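You operate a simulated robot arm through the tools that you are given. There is no shell and no other tool.

The job below is to be done with a simulated robot arm. You get a single attempt, and the scene is never put back.

JOB
Change the pin in the clamped block for the blue one, loosen the vice and slide the stop home.
Fine: the old pin goes first into the free opening of the short pin holder, the new one fully into the block; the block stays on the bed; the stop ends at 0 mm.
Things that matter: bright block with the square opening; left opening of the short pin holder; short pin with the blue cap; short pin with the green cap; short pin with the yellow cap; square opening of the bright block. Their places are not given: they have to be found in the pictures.

Only the result counts: the job must be done as asked and must still hold three seconds after the hand-in. Knocking over, shifting, dropping, spilling or breaking anything else fails it.

ROBOT AND FRAMES
A 6-joint arm with a two-finger parallel gripper, fixed in place. Base frame: the origin is on the floor under the middle of its stand, x ahead of it, y to its left, z up; the work surface is at about z = 868. Lengths are in mm, angles in rad, forces in N, time in s.
With the tool pointing down near the work surface it reaches from about 360 to 760 mm from the base axis. Its first joint turns from -1.152 to 1.152 rad. Payload 2.45 kg.
Tool frame: the origin (TCP) lies between the finger pads and is the grasp point; the fingertips stand 24 mm ahead of it; z points along the fingers, y is the line along which they close. The gripper opens to 68 mm. The fingers are 17 mm wide and 10 mm thick; the gripper's body (40 by 70 mm) begins 41 mm behind the TCP.
Orientation is that of the tool frame in the base frame, as [roll, pitch, yaw] about the fixed x, y, z axes, in that order (R = Rz(yaw) Ry(pitch) Rx(roll)). With the fingers straight down and closing along the base's y, the tool's x points along the base's -x, its y along +y and its z along -z.

CONTROLS
- The arm moves only by the tool jog_arm. Its argument "moves" is a list that holds one entry, the list of rows, each a list of 7 numbers: the opening, from 0 (shut) to 1 (fully open), then the shift along the tool's x, y, z in mm, then the turn, a rotation vector about the tool's x, y, z in rad. In form: [[[fingers, x, y, z, ax, ay, az], ...]]. A call has 1 to 20 rows; each row is the pose to reach, as a shift and turn from the pose commanded when the call began, along the tool's axes at that moment. Rows are played at 5 a second. More than 50 mm and 0.15 rad between two rows, or a gripper value outside its range, and nothing of the call is played. Where a pose cannot be reached the arm comes as near as it can. A force on the tool above 60 N (or 10 N above the force at the start of the call, whichever is more), or a blocked arm, ends the call early, and 0.2 s more pass. Each finger travels about 108 mm/s and halts on what it meets, pressing with about 21 N; the grip force reading is that of the motor and also rises with nothing between the fingers. The clock runs only during rows and for 0.2 s after the last one: add rows that repeat a pose to give the fingers time. It gives the time, the measured TCP pose, the force on the tool (base axes), the opening and the grip force at its end, in the units of the frame above (readings bear some noise), with the torque about the TCP (base axes, N m) and any sound that the robot's microphone picked up.
- Cameras (640 x 400 px; columns grow to the right, rows downward): "scene" is fixed at [165.8, 414.2, 1460.3]; the picture's right is [-0.76, -0.66, 0.00], its down [-0.40, 0.46, -0.79] and it looks along [0.52, -0.60, -0.61] (base axes); focal length 342 px, centre (320, 200). "wrist" rides on the gripper at [84, 11, -75] in the tool frame; the picture's right is [-0.13, 0.99, 0.00], its down [-0.60, -0.08, -0.79] and it looks along [-0.79, -0.10, 0.61] (tool axes); focal length 251 px, centre (320, 200).
- snapshot(camera): a new picture of that camera. No time passes.
- pixel_to_xyz(camera, pixels): for up to 12 pixels [column, row] of the newest picture of that camera ("zoom" is the newest enlarged one), the place [x, y, z] in the base frame of the surface seen there, good to about 2 mm. No time passes.
- enlarge(camera, box): a new picture of the part [left, top, right, bottom] of that camera's present view, enlarged. No time passes.
- close_job(): hands the job in; it is judged then, once.

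Open the gripper and draw the arm clear of the work before you hand the job in, unless the task says otherwise.

The tools are called after ">>>" by a JSON object that holds its "api" and its "payload". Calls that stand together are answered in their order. jog_arm: Moves the arm, as the interface text tells. Its arguments: {"type":"object","properties":{"moves":{"type":"array"}},"required":["moves"]} The other tools are called the same way: snapshot (camera) takes a picture; pixel_to_xyz (camera, pixels) gives the place of the surface under pixels of a picture; enlarge (camera, box) takes an enlarged picture of a part of a camera's view; close_job () hands the job in.

At the start:

```text
time: 0.0
tcp_pos: [388.8, 173.3, 1217.9]
tcp_rot: [3.14, -0.002, 3.14]
wrist_force: [0.1, -0.6, 0.3]
ft_torque: [-0.01, 0.01, 0.0]
grip_width: 68.1
finger_force: 0.1
```

scene: 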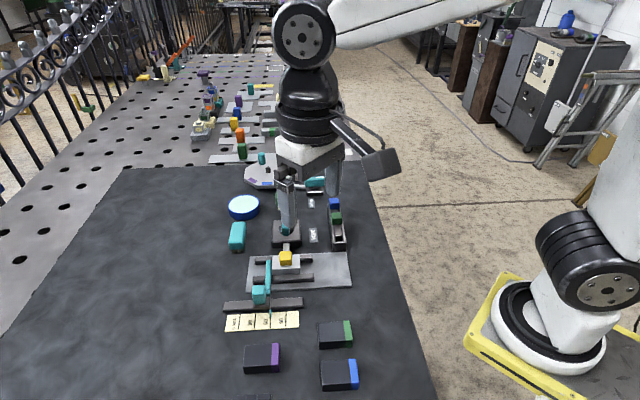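
wrist: 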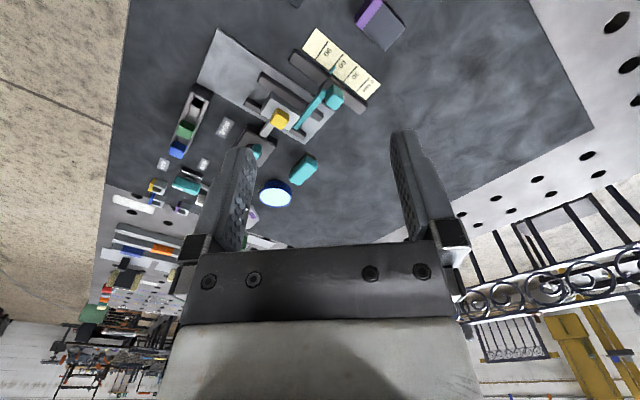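

The scene picture shows the vice with the yellow-capped pin around (286,258), the short pin holder with blue/green caps around (336,220), and the stop with a scale around (262,310). I enlarge these areas first.

>>> {"api": "enlarge", "payload": {"camera": "scene", "box": [210, 170, 370, 270]}}

>>> {"api": "enlarge", "payload": {"camera": "scene", "box": [210, 240, 370, 340]}}

>>> {"api": "enlarge", "payload": {"camera": "wrist", "box": [140, 20, 400, 220]}}

```text
4.00 times, centred on (290, 220) of scene
```

zoom: 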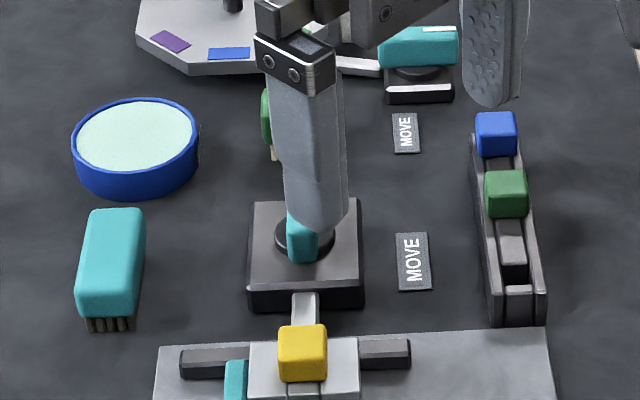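

```text
4.00 times, centred on (290, 290) of scene
```

zoom: 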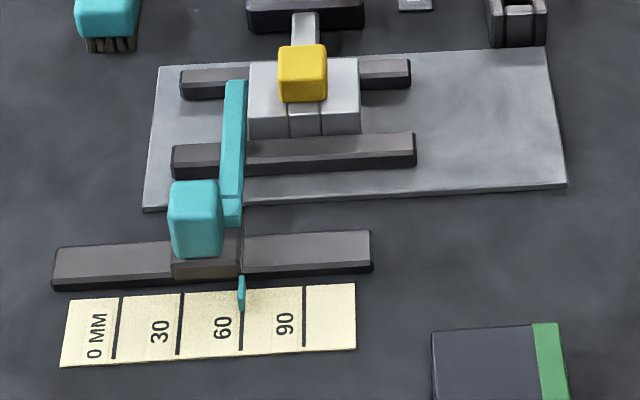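

```text
2.00 times, centred on (270, 120) of wrist
```

zoom: 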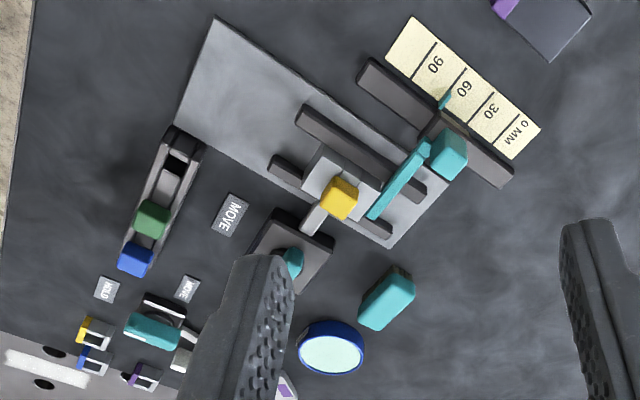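

The wrist zoom shows the whole work area: block with yellow pin (340,195), vice (290,255), pin holder (160,210), stop (445,155). I read places of several of these points.

>>> {"api": "pixel_to_xyz", "payload": {"camera": "zoom", "pixels": [[340, 192], [135, 258], [152, 216], [175, 165], [192, 142], [448, 150], [292, 262], [315, 215], [322, 170], [440, 104], [215, 20], [388, 243]]}}

>>> {"api": "pixel_to_xyz", "payload": {"camera": "scene", "pixels": [[286, 256], [334, 203], [336, 218], [338, 232], [339, 244], [259, 292], [286, 230], [271, 270], [269, 312], [239, 318], [255, 317], [286, 313]]}}

```text
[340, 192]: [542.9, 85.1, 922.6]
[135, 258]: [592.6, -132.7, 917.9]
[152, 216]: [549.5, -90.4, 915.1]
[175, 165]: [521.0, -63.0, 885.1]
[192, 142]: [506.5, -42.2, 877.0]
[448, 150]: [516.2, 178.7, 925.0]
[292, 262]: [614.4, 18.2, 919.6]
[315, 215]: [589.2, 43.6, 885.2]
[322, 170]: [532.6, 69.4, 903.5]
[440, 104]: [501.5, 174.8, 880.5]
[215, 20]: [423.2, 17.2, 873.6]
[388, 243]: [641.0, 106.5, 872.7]
```

```text
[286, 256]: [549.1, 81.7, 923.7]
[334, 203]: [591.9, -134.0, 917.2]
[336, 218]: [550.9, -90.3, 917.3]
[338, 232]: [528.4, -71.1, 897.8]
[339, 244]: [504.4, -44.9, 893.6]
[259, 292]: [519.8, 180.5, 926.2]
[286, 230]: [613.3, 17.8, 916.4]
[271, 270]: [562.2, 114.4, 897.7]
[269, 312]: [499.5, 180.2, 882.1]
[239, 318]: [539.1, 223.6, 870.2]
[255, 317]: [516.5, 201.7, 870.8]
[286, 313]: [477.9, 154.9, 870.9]
```

The fixture is turned about 45° and the gripper hides the vice in the scene view. I move the arm up high over the work (staying above z 1100) to see the vice, labels and holder with the wrist camera.

>>> {"api": "jog_arm", "payload": {"moves": [[[1, -25, -24, 10, 0, 0, 0], [1, -50, -48, 25, 0, 0, 0], [1, -75, -72, 40, 0, 0, 0], [1, -100, -96, 55, 0, 0, 0], [1, -120, -120, 70, 0, 0, 0], [1, -140, -143, 85, 0, 0, 0], [1, -150, -160, 100, 0, 0, 0], [1, -150, -160, 100, 0, 0, 0]]]}}

>>> {"api": "snapshot", "payload": {"camera": "wrist"}}

>>> {"api": "snapshot", "payload": {"camera": "scene"}}

```text
time: 1.8
tcp_pos: [539.6, 13.6, 1118.4]
tcp_rot: [-3.14, -0.002, 3.139]
wrist_force: [0.0, 0.2, -0.4]
ft_torque: [0.03, 0.05, 0.01]
grip_width: 68.3
finger_force: 0.1
```

```text
taken
```

wrist: 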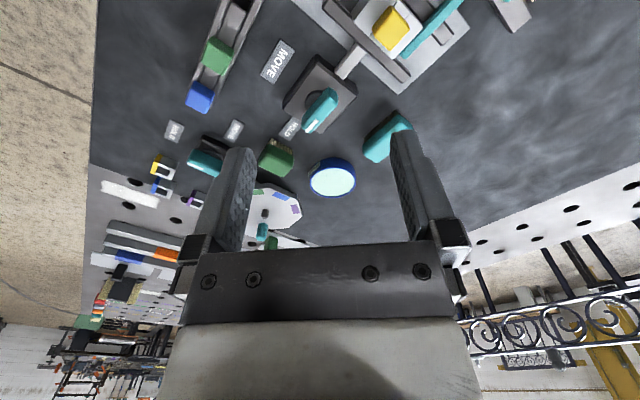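

```text
taken
```

scene: 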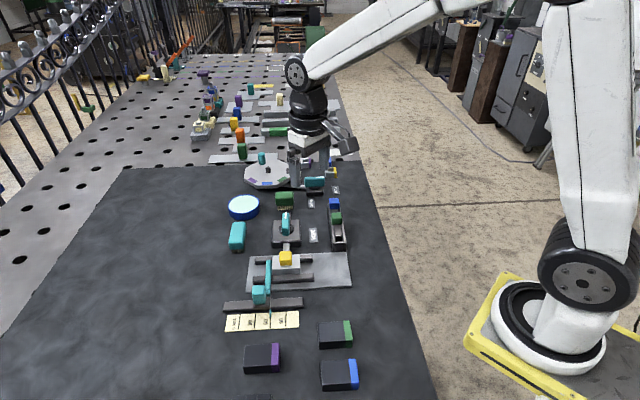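

The vice is now visible at (318,95) in the wrist picture with labels around it. I enlarge it and the holder.

>>> {"api": "enlarge", "payload": {"camera": "wrist", "box": [240, 20, 400, 150]}}

>>> {"api": "enlarge", "payload": {"camera": "scene", "box": [226, 170, 370, 260]}}

>>> {"api": "enlarge", "payload": {"camera": "wrist", "box": [140, 0, 300, 130]}}

```text
3.08 times, centred on (320, 85) of wrist
```

zoom: 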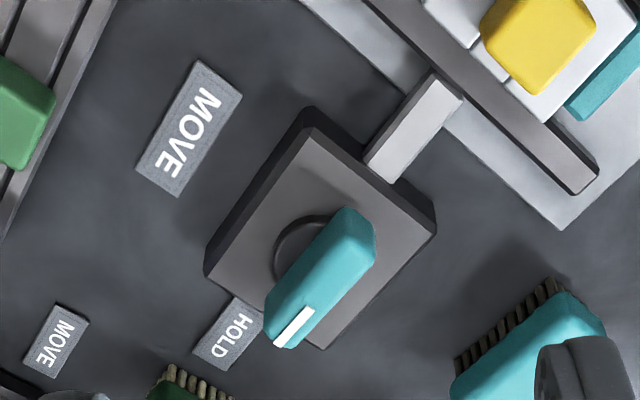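

```text
4.44 times, centred on (298, 215) of scene
```

zoom: 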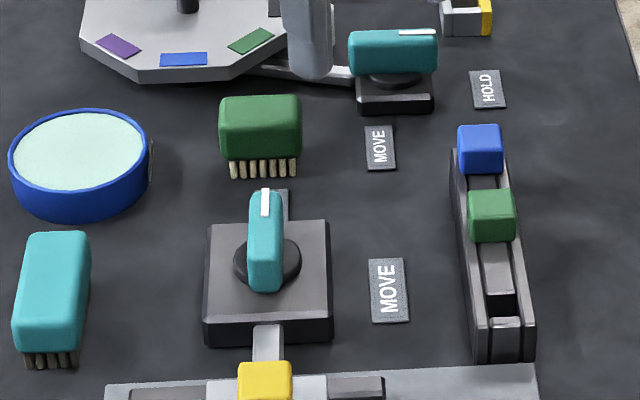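

```text
3.08 times, centred on (220, 65) of wrist
```

zoom: 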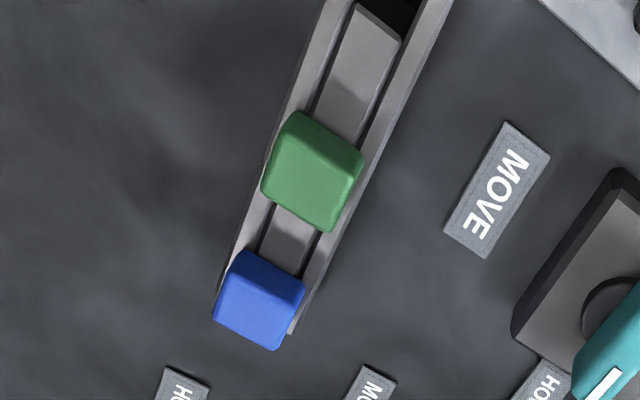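

The white mark on the teal vice knob points to HOLD (zoom (235,335)); MOVE lies 90° clockwise seen from above. I turn the tool by about 0.77 rad to line up with the fixture and move over the block for a closer view.

>>> {"api": "jog_arm", "payload": {"moves": [[[1, 3, 14, 3, 0, 0, 0.13], [1, 6, 28, 6, 0, 0, 0.26], [1, 10, 43, 9, 0, 0, 0.39], [1, 13, 57, 12, 0, 0, 0.52], [1, 17, 72, 15, 0, 0, 0.65], [1, 20, 86, 18, 0, 0, 0.77], [1, 20, 86, 18, 0, 0, 0.77]]]}}

>>> {"api": "snapshot", "payload": {"camera": "wrist"}}

>>> {"api": "enlarge", "payload": {"camera": "wrist", "box": [200, 0, 440, 140]}}

>>> {"api": "snapshot", "payload": {"camera": "scene"}}

```text
time: 3.4
tcp_pos: [517.9, 99.3, 1099.8]
tcp_rot: [-3.14, -0.001, 2.369]
wrist_force: [0.8, 0.0, 0.5]
ft_torque: [0.0, -0.01, 0.04]
grip_width: 68.0
finger_force: 0.0
```

```text
taken
```

wrist: 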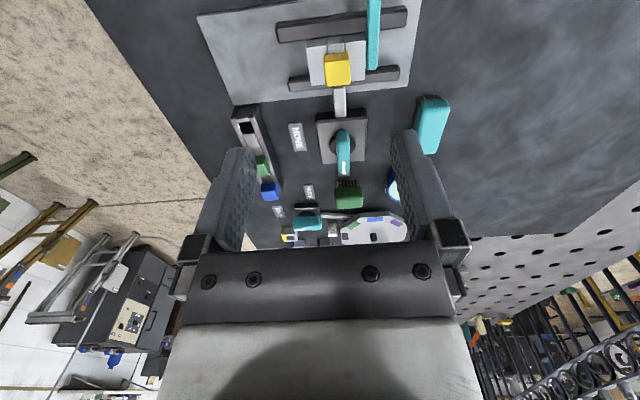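

```text
2.67 times, centred on (320, 70) of wrist
```

zoom: 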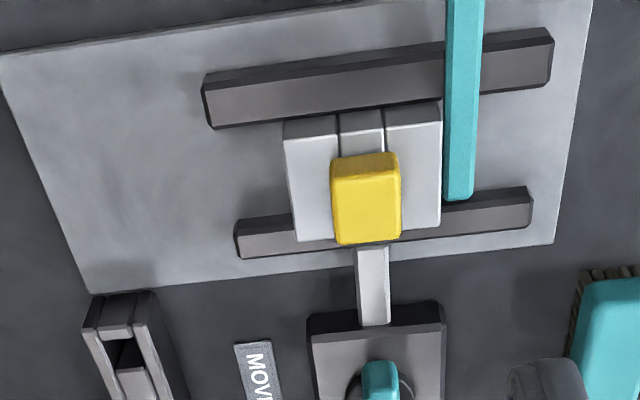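

```text
taken
```

scene: 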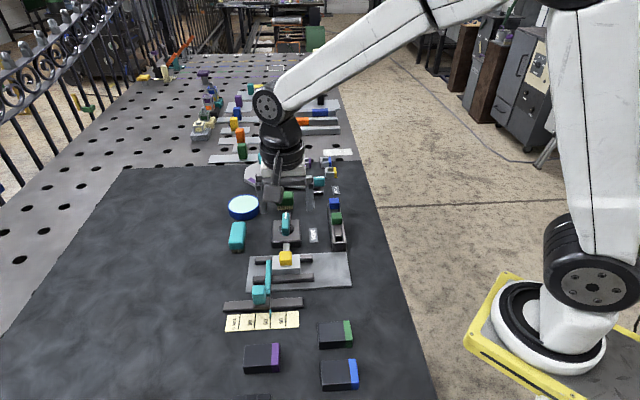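

The block with yellow cap, the stop's teal arm and the rails are clear in the zoom. I measure cap corners, block corners and rail ends for the exact axis directions.

>>> {"api": "pixel_to_xyz", "payload": {"camera": "zoom", "pixels": [[340, 172], [392, 168], [395, 232], [342, 238], [290, 140], [435, 132], [435, 222], [298, 236], [210, 85], [545, 35], [365, 205], [361, 118]]}}

>>> {"api": "pixel_to_xyz", "payload": {"camera": "wrist", "pixels": [[249, 128], [262, 165], [270, 190], [238, 110], [261, 107], [280, 195], [344, 145], [345, 170], [323, 118], [365, 118], [370, 60], [297, 137]]}}

```text
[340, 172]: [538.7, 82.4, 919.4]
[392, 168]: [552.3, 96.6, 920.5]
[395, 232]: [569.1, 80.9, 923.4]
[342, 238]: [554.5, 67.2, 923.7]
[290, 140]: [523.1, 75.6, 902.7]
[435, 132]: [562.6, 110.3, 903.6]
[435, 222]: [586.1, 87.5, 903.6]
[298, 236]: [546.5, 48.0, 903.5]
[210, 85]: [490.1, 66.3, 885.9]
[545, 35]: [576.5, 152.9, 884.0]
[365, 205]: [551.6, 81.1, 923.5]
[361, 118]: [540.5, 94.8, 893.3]
```

```text
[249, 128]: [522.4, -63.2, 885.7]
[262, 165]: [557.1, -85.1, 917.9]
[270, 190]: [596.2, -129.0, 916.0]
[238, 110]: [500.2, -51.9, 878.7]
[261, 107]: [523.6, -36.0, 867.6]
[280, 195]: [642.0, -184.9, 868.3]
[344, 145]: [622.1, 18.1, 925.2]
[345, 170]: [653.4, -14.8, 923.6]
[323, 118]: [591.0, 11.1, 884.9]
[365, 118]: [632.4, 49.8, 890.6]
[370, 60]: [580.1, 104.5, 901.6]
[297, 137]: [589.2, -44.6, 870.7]
```

Rails run at about 45° and the block's top centre is near (554.6, 80.4, 903.5). Next I move over the pin holder for a close look at its openings and caps.

>>> {"api": "jog_arm", "payload": {"moves": [[[1, -24, -22, 18, 0, 0, 0.003], [1, -48, -44, 36, 0, 0, 0.006], [1, -72, -66, 54, 0, 0, 0.009], [1, -95, -88, 72, 0, 0, 0.012], [1, -116.7, -109.7, 90, 0, 0, 0.013], [1, -116.7, -109.7, 90, 0, 0, 0.013]]]}}

>>> {"api": "snapshot", "payload": {"camera": "wrist"}}

>>> {"api": "enlarge", "payload": {"camera": "wrist", "box": [200, 0, 440, 140]}}

>>> {"api": "enlarge", "payload": {"camera": "scene", "box": [220, 170, 380, 270]}}

```text
time: 4.8
tcp_pos: [525.2, -60.6, 1010.2]
tcp_rot: [-3.14, -0.001, 2.358]
wrist_force: [-0.1, 0.9, 1.1]
ft_torque: [0.0, 0.04, -0.04]
grip_width: 68.1
finger_force: 0.1
```

```text
taken
```

wrist: 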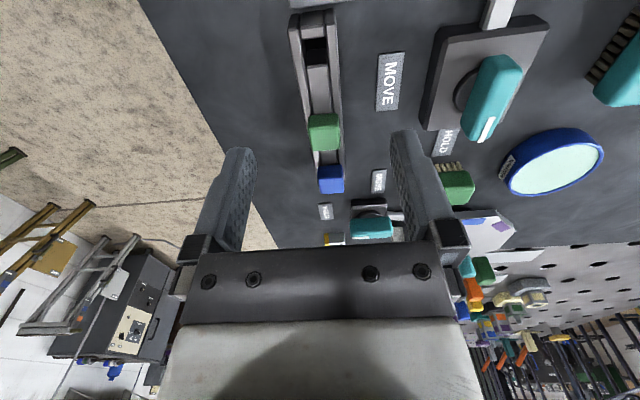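

```text
2.67 times, centred on (320, 70) of wrist
```

zoom: 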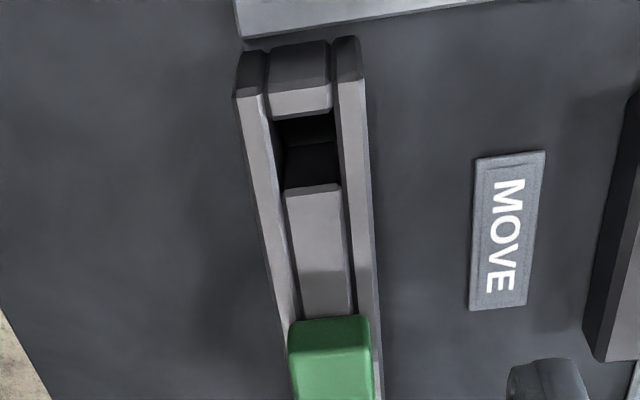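

```text
4.00 times, centred on (300, 220) of scene
```

zoom: 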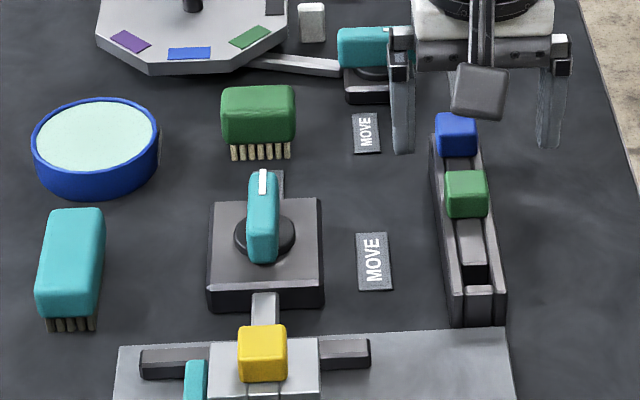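

The free opening of the holder is at wrist pixel (316,50), between the end piece and the middle piece. I enlarge it tighter and read its edges.

>>> {"api": "enlarge", "payload": {"camera": "wrist", "box": [260, 0, 380, 75]}}

>>> {"api": "pixel_to_xyz", "payload": {"camera": "zoom", "pixels": [[270, 208], [395, 200], [285, 372], [405, 360], [230, 210], [435, 195], [170, 190], [265, 395], [425, 395], [310, 180], [340, 340], [320, 385]]}}

>>> {"api": "enlarge", "payload": {"camera": "wrist", "box": [280, 90, 376, 150]}}

```text
5.33 times, centred on (320, 38) of wrist
```

zoom: 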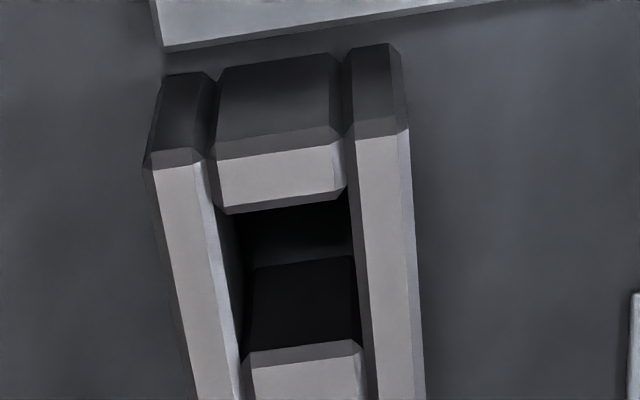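

```text
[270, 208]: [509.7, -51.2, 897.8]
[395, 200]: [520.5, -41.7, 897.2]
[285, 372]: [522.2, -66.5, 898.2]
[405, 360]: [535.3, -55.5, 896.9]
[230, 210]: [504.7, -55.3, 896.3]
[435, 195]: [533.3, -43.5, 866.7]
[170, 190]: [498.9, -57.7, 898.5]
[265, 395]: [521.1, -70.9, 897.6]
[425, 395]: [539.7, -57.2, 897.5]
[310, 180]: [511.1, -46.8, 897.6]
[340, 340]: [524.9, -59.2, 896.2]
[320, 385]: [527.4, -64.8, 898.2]
```

```text
6.67 times, centred on (328, 120) of wrist
```

zoom: 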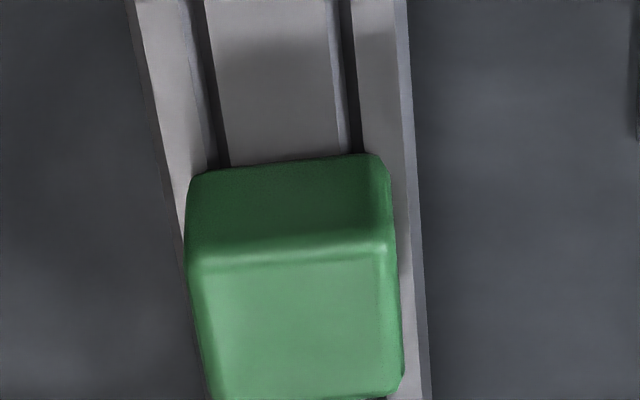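

I now read the opening's edges on the same zoom view (end piece inner edge (228,200)-(335,185), middle piece edge (256,372)-(360,358), rail edges).

>>> {"api": "enlarge", "payload": {"camera": "wrist", "box": [260, 0, 380, 75]}}

>>> {"api": "pixel_to_xyz", "payload": {"camera": "zoom", "pixels": [[228, 202], [332, 186], [256, 366], [358, 352], [200, 180], [230, 385], [354, 160], [372, 380], [156, 172], [404, 150], [300, 310], [300, 230]]}}

>>> {"api": "pixel_to_xyz", "payload": {"camera": "wrist", "pixels": [[312, 130], [336, 129], [313, 145], [337, 145], [320, 182], [342, 181], [321, 191], [342, 190], [324, 138], [331, 186], [296, 30], [335, 25]]}}

```text
5.33 times, centred on (320, 38) of wrist
```

zoom: 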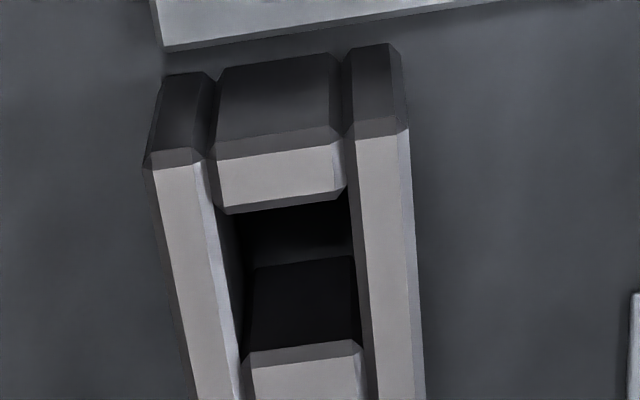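

```text
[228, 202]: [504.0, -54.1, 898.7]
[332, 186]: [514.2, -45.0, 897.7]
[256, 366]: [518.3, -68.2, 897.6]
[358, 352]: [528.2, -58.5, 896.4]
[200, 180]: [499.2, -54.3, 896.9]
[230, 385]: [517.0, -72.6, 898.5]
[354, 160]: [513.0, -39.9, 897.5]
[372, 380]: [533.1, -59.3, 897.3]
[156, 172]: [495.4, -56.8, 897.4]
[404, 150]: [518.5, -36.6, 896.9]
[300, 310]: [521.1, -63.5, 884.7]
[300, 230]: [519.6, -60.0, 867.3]
```

```text
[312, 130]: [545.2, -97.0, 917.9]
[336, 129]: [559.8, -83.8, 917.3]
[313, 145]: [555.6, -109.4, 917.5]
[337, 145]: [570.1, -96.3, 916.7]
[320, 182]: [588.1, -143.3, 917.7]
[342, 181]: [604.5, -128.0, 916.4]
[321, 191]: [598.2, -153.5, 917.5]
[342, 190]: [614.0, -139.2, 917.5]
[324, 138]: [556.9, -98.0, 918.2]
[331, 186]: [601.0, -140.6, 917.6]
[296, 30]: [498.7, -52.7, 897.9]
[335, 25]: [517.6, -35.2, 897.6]
```

Edges give the free opening's centre near (516, -56.5) with about 20 mm across, top at 897.5. I check how noisy the readings are by repeating pixels, on the same zoom of the opening.

>>> {"api": "pixel_to_xyz", "payload": {"camera": "zoom", "pixels": [[228, 202], [228, 202], [228, 202], [229, 202], [332, 186], [332, 186], [333, 186], [280, 178], [280, 178], [280, 178], [280, 178], [281, 178]]}}

>>> {"api": "pixel_to_xyz", "payload": {"camera": "zoom", "pixels": [[228, 202], [228, 202], [228, 202], [229, 202], [332, 186], [332, 186], [333, 186], [280, 178], [280, 178], [280, 178], [280, 178], [281, 178]]}}

```text
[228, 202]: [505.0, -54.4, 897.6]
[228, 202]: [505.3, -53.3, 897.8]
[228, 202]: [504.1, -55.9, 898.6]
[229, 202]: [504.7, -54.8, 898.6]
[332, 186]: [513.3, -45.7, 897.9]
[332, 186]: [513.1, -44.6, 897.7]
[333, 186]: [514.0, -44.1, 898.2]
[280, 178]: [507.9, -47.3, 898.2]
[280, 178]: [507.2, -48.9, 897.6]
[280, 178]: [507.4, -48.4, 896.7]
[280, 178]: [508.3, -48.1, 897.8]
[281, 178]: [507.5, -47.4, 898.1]
```

```text
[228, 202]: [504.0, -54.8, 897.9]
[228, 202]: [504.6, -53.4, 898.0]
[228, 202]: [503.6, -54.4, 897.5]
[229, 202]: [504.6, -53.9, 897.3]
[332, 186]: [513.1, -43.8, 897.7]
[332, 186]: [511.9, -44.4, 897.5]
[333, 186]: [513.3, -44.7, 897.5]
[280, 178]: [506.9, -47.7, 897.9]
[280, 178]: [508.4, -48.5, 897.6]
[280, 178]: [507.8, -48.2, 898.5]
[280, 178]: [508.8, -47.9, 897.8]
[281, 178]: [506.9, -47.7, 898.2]
```

Noise is independent per reading (about 0.7 mm), so averaging helps. I enlarge the opening more strongly to see the true edges.

>>> {"api": "enlarge", "payload": {"camera": "wrist", "box": [292, 24, 340, 74]}}

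>>> {"api": "enlarge", "payload": {"camera": "scene", "box": [315, 215, 363, 250]}}

```text
8.00 times, centred on (316, 49) of wrist
```

zoom: 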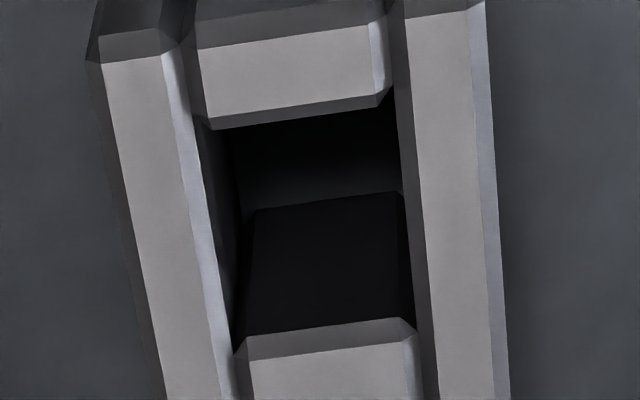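

```text
11.43 times, centred on (339, 232) of scene
```

zoom: 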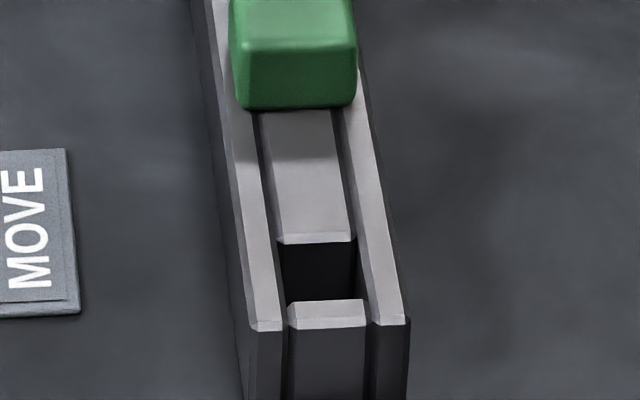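

I read the scene zoom first: middle-piece edge near y=231, end-piece face near y=315, rail top faces left and right; then repeat on the wrist zoom.

>>> {"api": "pixel_to_xyz", "payload": {"camera": "zoom", "pixels": [[290, 231], [310, 231], [340, 231], [300, 318], [325, 317], [355, 315], [268, 270], [268, 270], [366, 250], [366, 250], [295, 100], [300, 98]]}}

>>> {"api": "enlarge", "payload": {"camera": "wrist", "box": [292, 24, 340, 74]}}

>>> {"api": "pixel_to_xyz", "payload": {"camera": "zoom", "pixels": [[225, 113], [258, 108], [290, 104], [325, 98], [360, 93], [260, 362], [295, 357], [330, 352], [365, 348], [400, 343], [290, 115], [330, 342]]}}

>>> {"api": "pixel_to_xyz", "payload": {"camera": "zoom", "pixels": [[170, 100], [178, 150], [188, 200], [197, 250], [206, 300], [214, 350], [411, 100], [416, 150], [421, 200], [425, 250], [430, 300], [434, 350]]}}

```text
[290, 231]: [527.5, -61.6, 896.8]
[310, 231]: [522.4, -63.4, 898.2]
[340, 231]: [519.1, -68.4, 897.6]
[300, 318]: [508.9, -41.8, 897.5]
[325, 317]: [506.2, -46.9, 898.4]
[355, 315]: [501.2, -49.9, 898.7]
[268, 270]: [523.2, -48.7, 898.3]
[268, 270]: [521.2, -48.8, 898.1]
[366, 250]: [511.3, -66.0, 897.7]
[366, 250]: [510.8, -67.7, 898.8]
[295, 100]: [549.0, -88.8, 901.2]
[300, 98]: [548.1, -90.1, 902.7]
```

```text
8.00 times, centred on (316, 49) of wrist
```

zoom: 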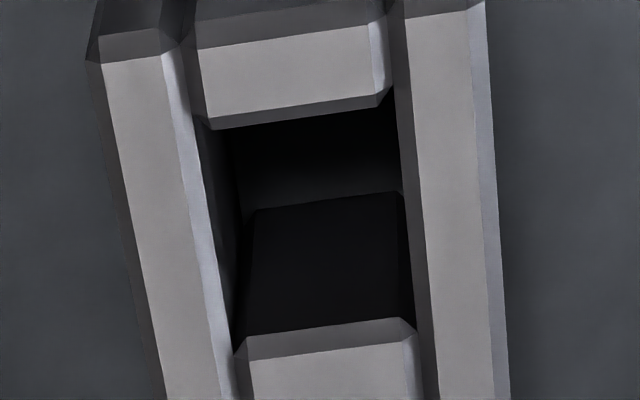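

```text
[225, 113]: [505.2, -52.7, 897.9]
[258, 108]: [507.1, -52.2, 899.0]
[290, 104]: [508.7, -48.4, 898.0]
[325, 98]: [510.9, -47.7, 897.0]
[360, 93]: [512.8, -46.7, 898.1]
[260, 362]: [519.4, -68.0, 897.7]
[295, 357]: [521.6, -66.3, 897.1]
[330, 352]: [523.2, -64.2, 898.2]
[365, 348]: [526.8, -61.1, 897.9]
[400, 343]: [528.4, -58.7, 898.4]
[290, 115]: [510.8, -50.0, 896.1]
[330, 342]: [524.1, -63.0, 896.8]
```

```text
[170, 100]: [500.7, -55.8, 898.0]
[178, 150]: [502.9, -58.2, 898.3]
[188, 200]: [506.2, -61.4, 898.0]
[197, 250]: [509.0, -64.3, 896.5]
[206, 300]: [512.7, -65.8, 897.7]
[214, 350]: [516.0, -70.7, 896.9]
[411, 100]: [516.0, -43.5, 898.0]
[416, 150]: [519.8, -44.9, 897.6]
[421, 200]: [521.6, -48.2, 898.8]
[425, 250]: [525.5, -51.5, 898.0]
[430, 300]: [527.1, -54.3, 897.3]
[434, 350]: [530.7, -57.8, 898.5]
```

Averages give the free opening's centre at about (516.1, -56.9), 20 mm between top edges before bevels, axes at 45°. Now I zoom on the green and blue caps seen between the fingers.

>>> {"api": "enlarge", "payload": {"camera": "wrist", "box": [296, 150, 360, 200]}}

>>> {"api": "enlarge", "payload": {"camera": "scene", "box": [312, 190, 360, 225]}}

```text
8.00 times, centred on (328, 175) of wrist
```

zoom: 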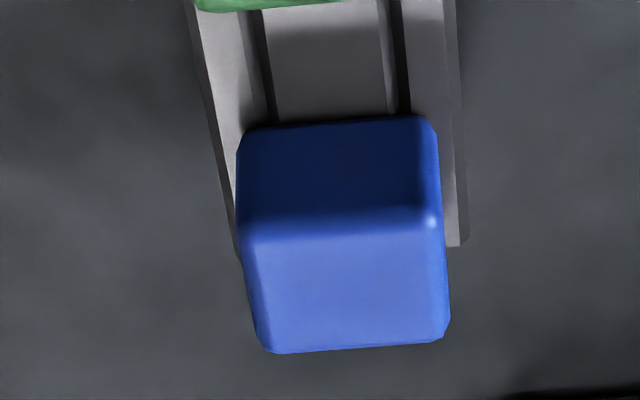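

```text
11.43 times, centred on (336, 208) of scene
```

zoom: 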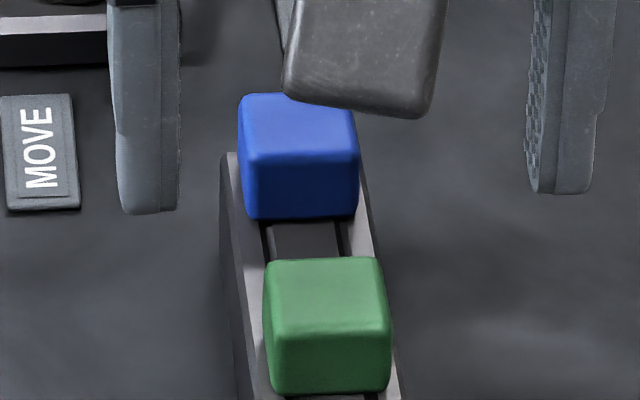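

The blue cap is partly covered in the scene view; I'll measure it again later. I now go over the clamped block for precise readings of block, cap and stop arm.

>>> {"api": "jog_arm", "payload": {"moves": [[[1, 25, 30, 0, 0, 0, 0], [1, 50, 61, 0, 0, 0, 0], [1, 75, 91, 0, 0, 0, 0], [1, 99, 121.5, 0, 0, 0, 0], [1, 99, 121.5, 0, 0, 0, 0]]]}}

>>> {"api": "snapshot", "payload": {"camera": "wrist"}}

>>> {"api": "enlarge", "payload": {"camera": "scene", "box": [312, 185, 360, 220]}}

>>> {"api": "enlarge", "payload": {"camera": "wrist", "box": [260, 40, 388, 140]}}

```text
time: 6.0
tcp_pos: [540.8, 97.5, 1010.0]
tcp_rot: [-3.14, -0.002, 2.356]
wrist_force: [-0.1, -0.5, -0.9]
ft_torque: [-0.01, 0.0, 0.01]
grip_width: 68.0
finger_force: 0.0
```

```text
taken
```

wrist: 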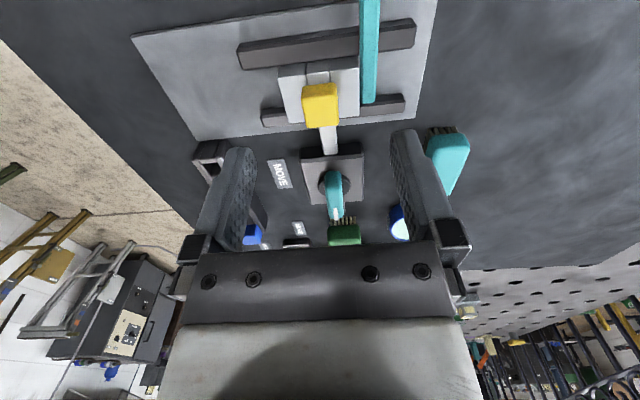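

```text
11.43 times, centred on (336, 202) of scene
```

zoom: 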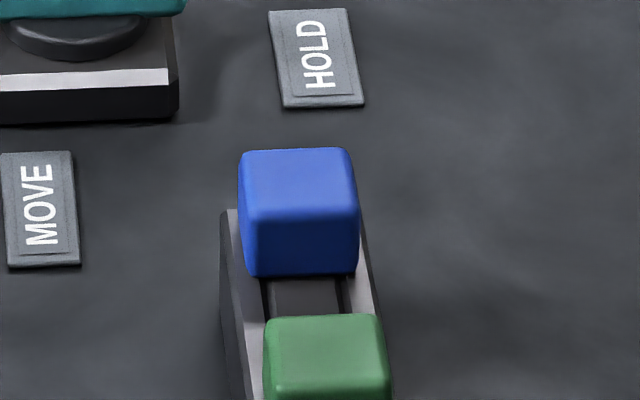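

```text
4.00 times, centred on (324, 90) of wrist
```

zoom: 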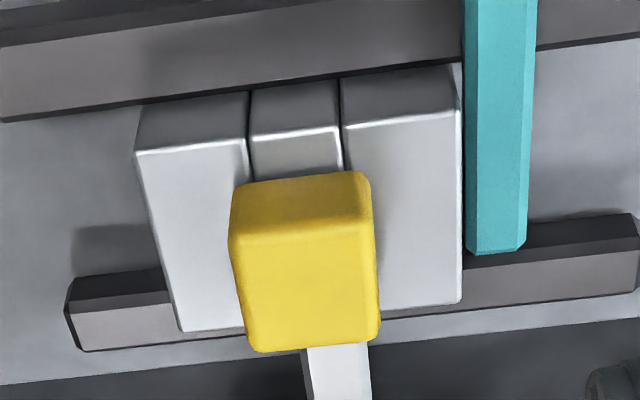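

The cap spans zoom x 230-378, y 235-350; the block's halves meet the centre strip at x≈248 and x≈345. I read multiple points for averaging.

>>> {"api": "pixel_to_xyz", "payload": {"camera": "zoom", "pixels": [[255, 344], [310, 342], [365, 336], [250, 244], [300, 240], [355, 236], [238, 270], [242, 310], [244, 335], [372, 255], [374, 290], [377, 320]]}}

>>> {"api": "pixel_to_xyz", "payload": {"camera": "zoom", "pixels": [[145, 158], [195, 150], [240, 144], [350, 130], [400, 124], [452, 118], [458, 180], [458, 240], [458, 290], [150, 185], [165, 250], [178, 310]]}}

>>> {"api": "pixel_to_xyz", "payload": {"camera": "zoom", "pixels": [[190, 325], [215, 323], [235, 321], [395, 304], [425, 301], [452, 298], [242, 160], [245, 175], [348, 150], [350, 165], [270, 145], [320, 140]]}}

```text
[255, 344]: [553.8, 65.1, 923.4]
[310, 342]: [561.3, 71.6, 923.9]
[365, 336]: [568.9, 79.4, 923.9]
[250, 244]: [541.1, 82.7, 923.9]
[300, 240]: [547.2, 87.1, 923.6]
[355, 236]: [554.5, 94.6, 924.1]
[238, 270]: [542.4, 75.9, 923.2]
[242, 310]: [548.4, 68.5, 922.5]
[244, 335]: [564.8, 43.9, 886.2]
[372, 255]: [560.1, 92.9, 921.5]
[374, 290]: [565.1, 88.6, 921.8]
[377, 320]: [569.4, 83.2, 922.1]
```

```text
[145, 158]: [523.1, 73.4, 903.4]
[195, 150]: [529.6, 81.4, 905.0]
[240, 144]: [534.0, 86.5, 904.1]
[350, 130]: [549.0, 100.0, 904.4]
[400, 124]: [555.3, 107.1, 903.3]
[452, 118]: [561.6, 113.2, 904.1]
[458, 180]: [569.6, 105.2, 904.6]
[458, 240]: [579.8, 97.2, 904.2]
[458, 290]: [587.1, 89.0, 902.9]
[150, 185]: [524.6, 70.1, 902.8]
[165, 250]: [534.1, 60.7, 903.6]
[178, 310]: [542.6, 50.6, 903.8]
```

```text
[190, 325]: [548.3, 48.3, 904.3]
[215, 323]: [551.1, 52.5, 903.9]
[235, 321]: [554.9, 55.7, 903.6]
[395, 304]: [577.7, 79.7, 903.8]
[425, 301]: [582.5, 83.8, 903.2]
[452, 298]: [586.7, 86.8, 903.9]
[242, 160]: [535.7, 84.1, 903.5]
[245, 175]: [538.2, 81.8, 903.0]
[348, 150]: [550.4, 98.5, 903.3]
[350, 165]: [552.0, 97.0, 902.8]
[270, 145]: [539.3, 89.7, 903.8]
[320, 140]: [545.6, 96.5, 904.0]
```

The block's top centre and cap centre agree at about (554.6, 80.6), cap top 923.6, block top 903.7. I move above the cap with a part-open gripper (TCP 965, tips well above the cap) and check readings.

>>> {"api": "jog_arm", "payload": {"moves": [[[0.7, -10, -1, 10, 0, 0, 0], [0.7, -21.7, -2.2, 25, 0, 0, 0], [0.7, -21.7, -2.2, 45, 0, 0, 0], [0.7, -21.7, -2.2, 45, 0, 0, 0], [0.7, -21.7, -2.2, 45, 0, 0, 0]]]}}

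>>> {"api": "jog_arm", "payload": {"moves": [[[0.7, 0, 0, 0, 0, 0, 0]]]}}

>>> {"api": "jog_arm", "payload": {"moves": [[[0.7, 0, 0, 0, 0, 0, 0]]]}}

>>> {"api": "jog_arm", "payload": {"moves": [[[0.7, 0, 0, 0, 0, 0, 0]]]}}

>>> {"api": "snapshot", "payload": {"camera": "wrist"}}

>>> {"api": "enlarge", "payload": {"camera": "scene", "box": [240, 210, 336, 270]}}

```text
time: 7.2
tcp_pos: [554.7, 78.3, 964.6]
tcp_rot: [-3.139, -0.002, 2.357]
wrist_force: [0.0, 0.5, 0.2]
ft_torque: [0.01, 0.0, 0.02]
grip_width: 47.5
finger_force: 0.1
```

```text
time: 7.6
tcp_pos: [555.4, 78.1, 964.0]
tcp_rot: [-3.141, -0.002, 2.357]
wrist_force: [0.2, 0.5, 0.3]
ft_torque: [-0.01, 0.01, -0.03]
grip_width: 47.8
finger_force: 0.0
```

```text
time: 8.0
tcp_pos: [553.9, 77.3, 964.3]
tcp_rot: [-3.139, 0.0, 2.357]
wrist_force: [-0.3, -0.2, 0.0]
ft_torque: [0.03, -0.02, -0.01]
grip_width: 47.7
finger_force: 0.1
```

```text
time: 8.4
tcp_pos: [554.5, 77.6, 963.9]
tcp_rot: [-3.14, -0.003, 2.357]
wrist_force: [0.2, -0.2, 0.1]
ft_torque: [0.02, -0.01, -0.03]
grip_width: 47.6
finger_force: 0.1
```

```text
taken
```

wrist: 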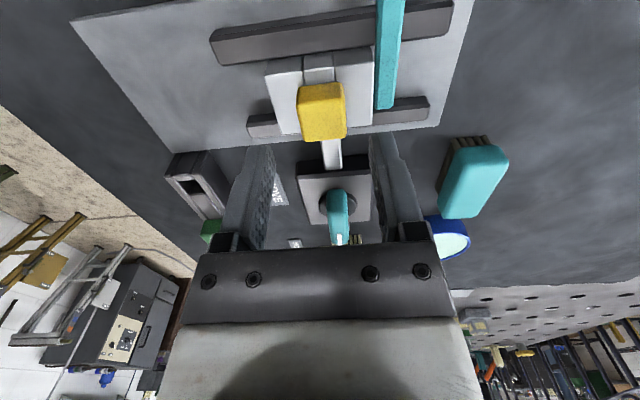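

```text
6.67 times, centred on (288, 240) of scene
```

zoom: 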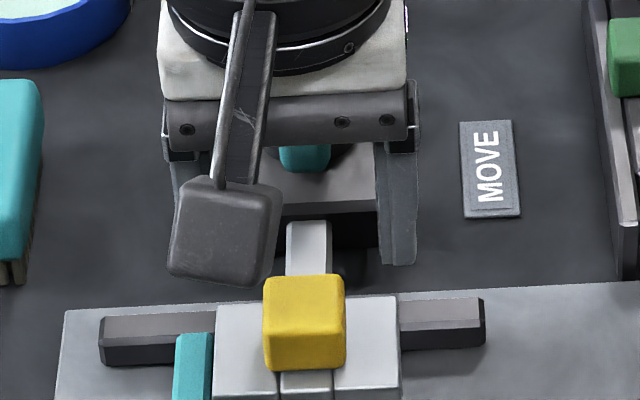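

Averaged TCP is (554.6, 77.8, 964.2), about 2 mm short in tool x and y. I check camera-versus-arm agreement by reading the right finger's tip in the scene zoom at (398,255).

>>> {"api": "enlarge", "payload": {"camera": "scene", "box": [290, 225, 312, 252]}}

>>> {"api": "enlarge", "payload": {"camera": "wrist", "box": [220, 120, 420, 250]}}

```text
14.81 times, centred on (301, 238) of scene
```

zoom: 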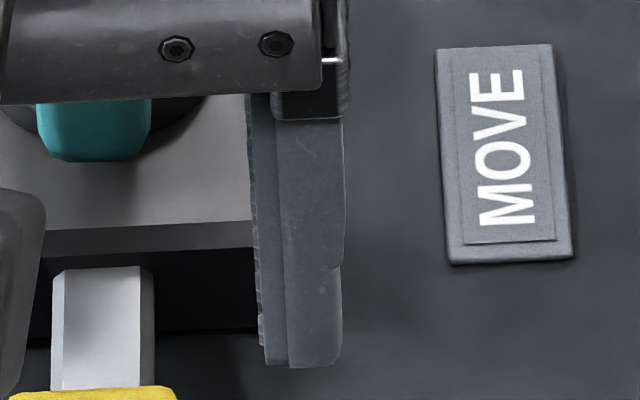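

```text
3.08 times, centred on (320, 185) of wrist
```

zoom: 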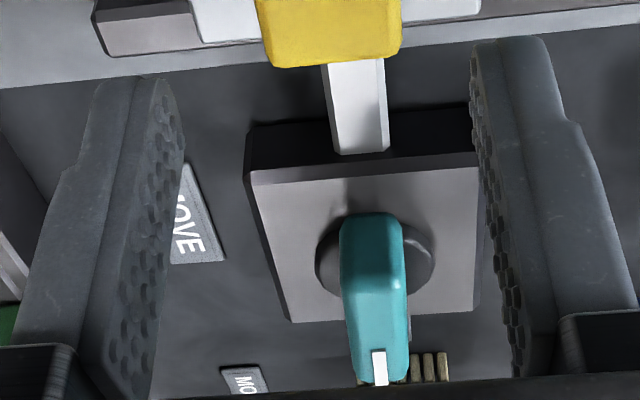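

The fingers and the vice knob (white mark at HOLD side) are clear. I re-enlarge the scene at the right fingertip and read its surface to compare with the arm's pose.

>>> {"api": "enlarge", "payload": {"camera": "scene", "box": [290, 225, 312, 252]}}

>>> {"api": "pixel_to_xyz", "payload": {"camera": "zoom", "pixels": [[292, 358], [292, 358], [292, 358], [325, 355], [325, 355], [325, 355], [275, 355], [275, 355], [275, 355], [310, 300], [310, 300], [310, 300]]}}

```text
14.81 times, centred on (301, 238) of scene
```

zoom: 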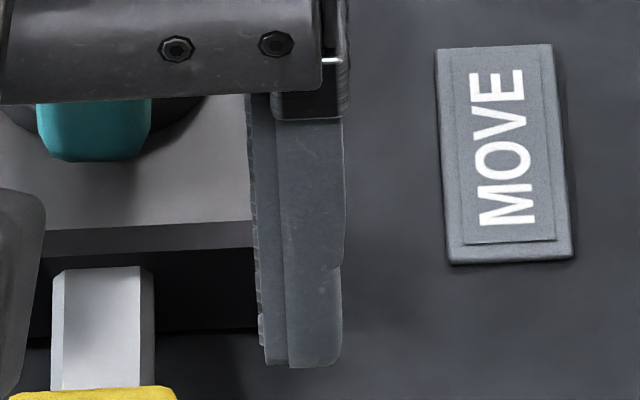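

```text
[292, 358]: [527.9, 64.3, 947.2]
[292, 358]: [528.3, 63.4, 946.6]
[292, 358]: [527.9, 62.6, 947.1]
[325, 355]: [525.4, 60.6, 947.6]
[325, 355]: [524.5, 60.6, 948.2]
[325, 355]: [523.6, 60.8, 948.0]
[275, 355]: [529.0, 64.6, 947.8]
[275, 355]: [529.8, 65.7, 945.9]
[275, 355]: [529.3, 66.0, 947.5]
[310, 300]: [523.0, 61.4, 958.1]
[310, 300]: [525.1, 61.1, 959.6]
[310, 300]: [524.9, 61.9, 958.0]
```

Camera and arm agree to about 0.5 mm (finger front face u≈-328.5 as expected). I correct by +1.9/+2.0 mm, descend to TCP z≈930.5 around the yellow cap and stop there to check before closing.

>>> {"api": "jog_arm", "payload": {"moves": [[[0.7, 1.9, 2.0, 0, 0, 0, 0], [0.7, 1.9, 2.0, 12, 0, 0, 0], [0.7, 1.9, 2.0, 24, 0, 0, 0], [0.7, 1.9, 2.0, 33.5, 0, 0, 0], [0.7, 1.9, 2.0, 33.5, 0, 0, 0], [0.7, 1.9, 2.0, 33.5, 0, 0, 0]]]}}

>>> {"api": "snapshot", "payload": {"camera": "wrist"}}

>>> {"api": "enlarge", "payload": {"camera": "scene", "box": [256, 225, 320, 275]}}

```text
time: 9.8
tcp_pos: [554.3, 81.8, 931.4]
tcp_rot: [-3.14, -0.001, 2.357]
wrist_force: [0.0, 0.2, -0.5]
ft_torque: [-0.01, -0.01, 0.01]
grip_width: 47.4
finger_force: 0.2
```

```text
taken
```

wrist: 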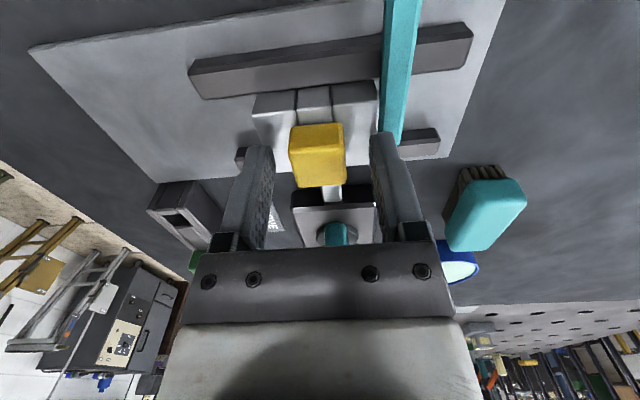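

```text
8.00 times, centred on (288, 250) of scene
```

zoom: 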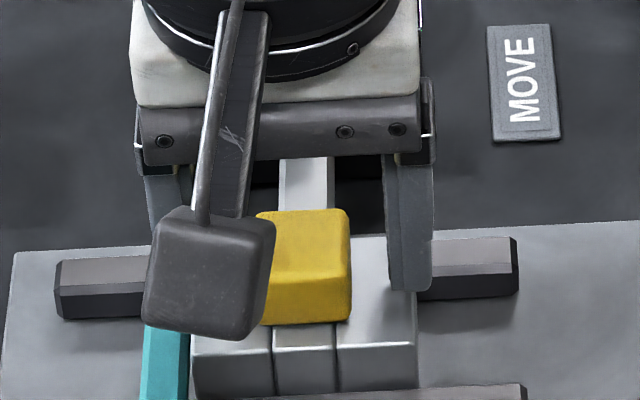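

The cap sits between the fingers (wrist (317,155)), no contact force. I close the gripper on it.

>>> {"api": "jog_arm", "payload": {"moves": [[[0.4, 0, 0, 0, 0, 0, 0], [0, 0, 0, 0, 0, 0, 0], [0, 0, 0, 0, 0, 0, 0], [0, 0, 0, 0, 0, 0, 0]]]}}

>>> {"api": "enlarge", "payload": {"camera": "wrist", "box": [220, 80, 420, 240]}}

```text
time: 10.8
tcp_pos: [554.6, 81.1, 930.8]
tcp_rot: [-3.139, -0.002, 2.36]
wrist_force: [-0.5, -0.4, 0.3]
ft_torque: [-0.02, 0.0, 0.0]
grip_width: 25.7
finger_force: 20.7
```

```text
2.50 times, centred on (320, 160) of wrist
```

zoom: 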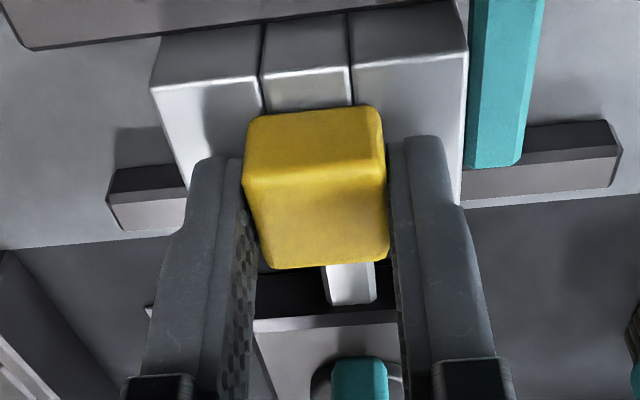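

The grip holds the cap: width 25.7 mm, 20.7 N, almost no side load. I take a few pose readings for averaging before lifting.

>>> {"api": "jog_arm", "payload": {"moves": [[[0, 0, 0, 0, 0, 0, 0]]]}}

>>> {"api": "jog_arm", "payload": {"moves": [[[0, 0, 0, 0, 0, 0, 0]]]}}

>>> {"api": "jog_arm", "payload": {"moves": [[[0, 0, 0, 0, 0, 0, 0]]]}}

>>> {"api": "jog_arm", "payload": {"moves": [[[0, 0, 0, 0, 0, 0, 0]]]}}

```text
time: 11.2
tcp_pos: [554.9, 81.4, 930.0]
tcp_rot: [-3.14, -0.002, 2.359]
wrist_force: [-0.7, 0.1, -0.1]
ft_torque: [-0.02, -0.02, -0.05]
grip_width: 25.6
finger_force: 20.7
```

```text
time: 11.6
tcp_pos: [556.1, 80.0, 931.5]
tcp_rot: [-3.141, 0.0, 2.358]
wrist_force: [0.3, 0.2, -0.3]
ft_torque: [0.02, -0.03, 0.01]
grip_width: 25.6
finger_force: 20.5
```

```text
time: 12.0
tcp_pos: [555.0, 79.7, 930.4]
tcp_rot: [-3.138, -0.003, 2.358]
wrist_force: [0.4, -0.4, 0.0]
ft_torque: [0.01, 0.01, 0.0]
grip_width: 25.5
finger_force: 21.3
```

```text
time: 12.4
tcp_pos: [554.6, 80.6, 930.8]
tcp_rot: [-3.14, -0.001, 2.359]
wrist_force: [0.5, 0.2, 0.3]
ft_torque: [0.01, -0.04, 0.02]
grip_width: 25.4
finger_force: 20.9
```

TCP averages (555.0, 80.6, 930.7) in the gripped state. I lift straight up, slowly at first, watching force.

>>> {"api": "jog_arm", "payload": {"moves": [[[0, 0, 0, -3, 0, 0, 0], [0, 0, 0, -7, 0, 0, 0], [0, 0, 0, -12, 0, 0, 0], [0, 0, 0, -18, 0, 0, 0], [0, 0, 0, -26, 0, 0, 0], [0, 0, 0, -34, 0, 0, 0], [0, 0, 0, -44, 0, 0, 0], [0, 0, 0, -54, 0, 0, 0], [0, 0, 0, -66, 0, 0, 0], [0, 0, 0, -78, 0, 0, 0], [0, 0, 0, -78, 0, 0, 0]]]}}

>>> {"api": "snapshot", "payload": {"camera": "wrist"}}

>>> {"api": "enlarge", "payload": {"camera": "scene", "box": [232, 200, 344, 290]}}

```text
time: 14.8
tcp_pos: [554.4, 80.4, 1009.6]
tcp_rot: [-3.138, -0.002, 2.357]
wrist_force: [0.3, 0.2, -2.4]
ft_torque: [0.0, 0.02, 0.01]
grip_width: 25.3
finger_force: 21.2
```

```text
taken
```

wrist: 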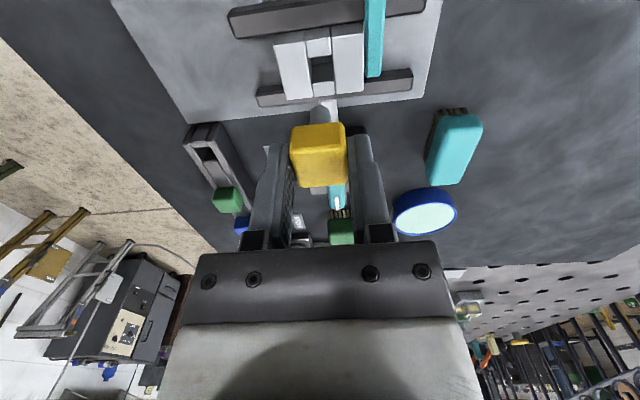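

```text
4.44 times, centred on (288, 245) of scene
```

zoom: 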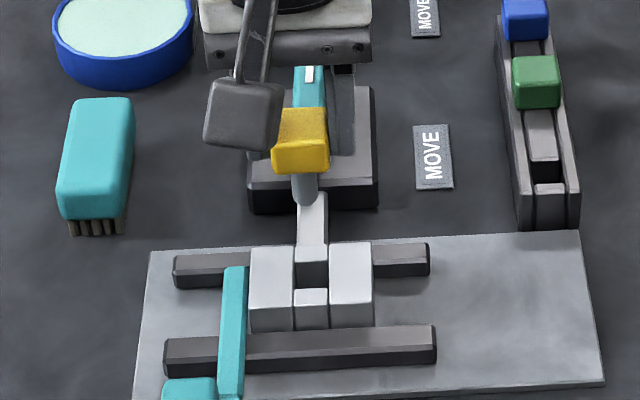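

The pin is out, the block stayed. The block's opening now shows at wrist (321,68); I enlarge it and the lifted pin for geometry.

>>> {"api": "enlarge", "payload": {"camera": "wrist", "box": [270, 25, 374, 105]}}

>>> {"api": "enlarge", "payload": {"camera": "scene", "box": [275, 215, 325, 285]}}

```text
5.00 times, centred on (322, 65) of wrist
```

zoom: 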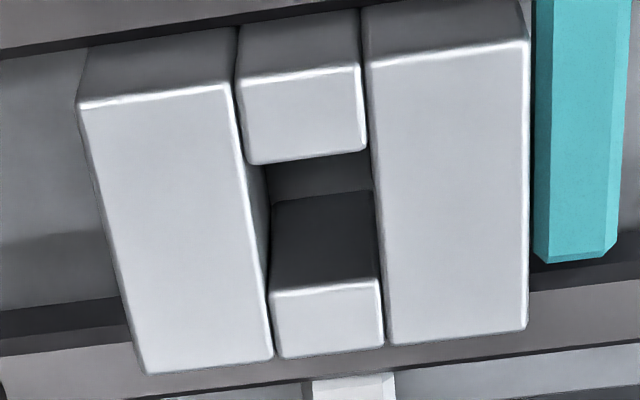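

```text
5.71 times, centred on (300, 250) of scene
```

zoom: 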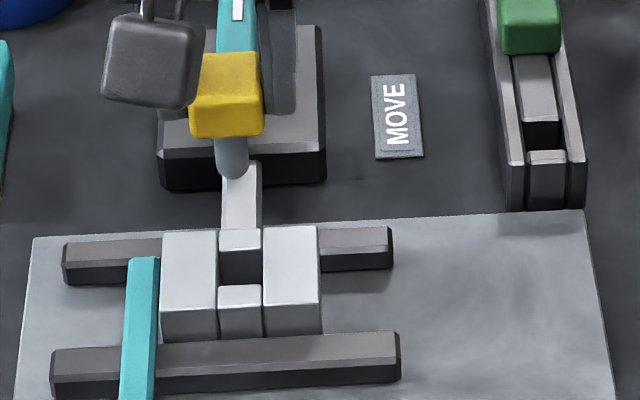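

The pin has a round shank with a rounded tip. I read the block opening's edges in the wrist zoom.

>>> {"api": "enlarge", "payload": {"camera": "wrist", "box": [270, 25, 374, 105]}}

>>> {"api": "pixel_to_xyz", "payload": {"camera": "zoom", "pixels": [[260, 158], [285, 155], [310, 152], [335, 149], [358, 146], [285, 296], [305, 294], [325, 291], [350, 288], [370, 286], [320, 240], [320, 170]]}}

>>> {"api": "pixel_to_xyz", "payload": {"camera": "zoom", "pixels": [[235, 120], [242, 160], [249, 200], [255, 240], [261, 280], [266, 320], [373, 120], [377, 160], [380, 200], [383, 240], [386, 280], [389, 320]]}}

>>> {"api": "enlarge", "payload": {"camera": "scene", "box": [285, 225, 309, 250]}}

```text
5.00 times, centred on (322, 65) of wrist
```

zoom: 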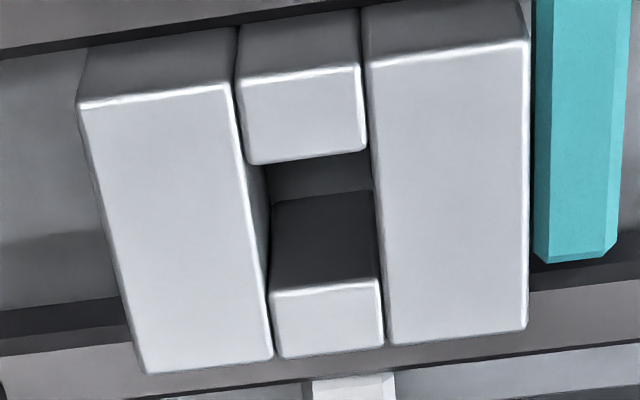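

```text
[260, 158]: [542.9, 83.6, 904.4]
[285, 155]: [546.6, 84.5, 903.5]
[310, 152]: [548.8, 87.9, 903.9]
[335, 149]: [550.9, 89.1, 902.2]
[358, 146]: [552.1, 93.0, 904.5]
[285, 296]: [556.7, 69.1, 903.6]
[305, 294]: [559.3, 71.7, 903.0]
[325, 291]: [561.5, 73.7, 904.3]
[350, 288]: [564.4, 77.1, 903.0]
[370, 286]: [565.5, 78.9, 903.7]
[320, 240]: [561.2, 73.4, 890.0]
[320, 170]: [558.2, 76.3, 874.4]
```

```text
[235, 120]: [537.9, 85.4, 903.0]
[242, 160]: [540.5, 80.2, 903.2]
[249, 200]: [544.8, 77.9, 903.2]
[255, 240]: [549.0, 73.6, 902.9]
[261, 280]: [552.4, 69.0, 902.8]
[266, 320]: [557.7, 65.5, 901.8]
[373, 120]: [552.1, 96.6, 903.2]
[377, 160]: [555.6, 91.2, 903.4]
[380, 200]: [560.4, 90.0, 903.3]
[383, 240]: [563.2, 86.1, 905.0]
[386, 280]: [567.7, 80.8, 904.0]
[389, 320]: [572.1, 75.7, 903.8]
```

```text
16.00 times, centred on (297, 238) of scene
```

zoom: 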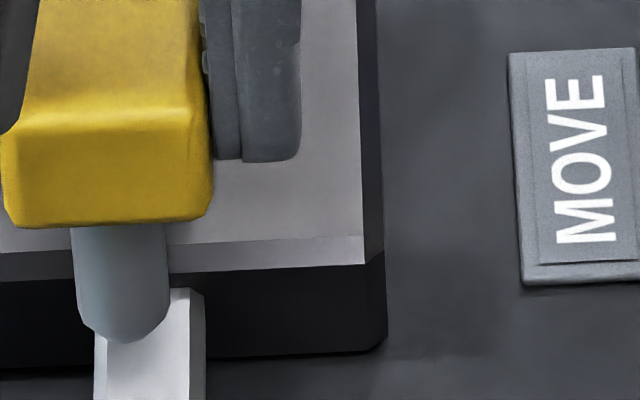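

The block opening's centre comes out at (554.7, 80.7), matching the grip pose. The shank looks about 12 mm thick; I read the tip of the pin for its length.

>>> {"api": "pixel_to_xyz", "payload": {"camera": "zoom", "pixels": [[125, 335], [125, 335], [125, 335], [122, 230], [122, 230], [78, 260], [165, 255], [120, 215], [120, 215], [120, 300], [78, 262], [166, 257]]}}

```text
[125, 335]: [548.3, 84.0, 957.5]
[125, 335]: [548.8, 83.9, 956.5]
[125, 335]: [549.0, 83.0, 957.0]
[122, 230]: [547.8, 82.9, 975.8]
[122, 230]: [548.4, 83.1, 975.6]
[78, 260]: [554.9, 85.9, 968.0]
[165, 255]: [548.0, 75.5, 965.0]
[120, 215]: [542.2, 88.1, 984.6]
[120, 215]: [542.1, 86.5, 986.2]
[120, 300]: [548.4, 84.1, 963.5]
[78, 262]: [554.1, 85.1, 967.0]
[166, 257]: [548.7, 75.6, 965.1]
```

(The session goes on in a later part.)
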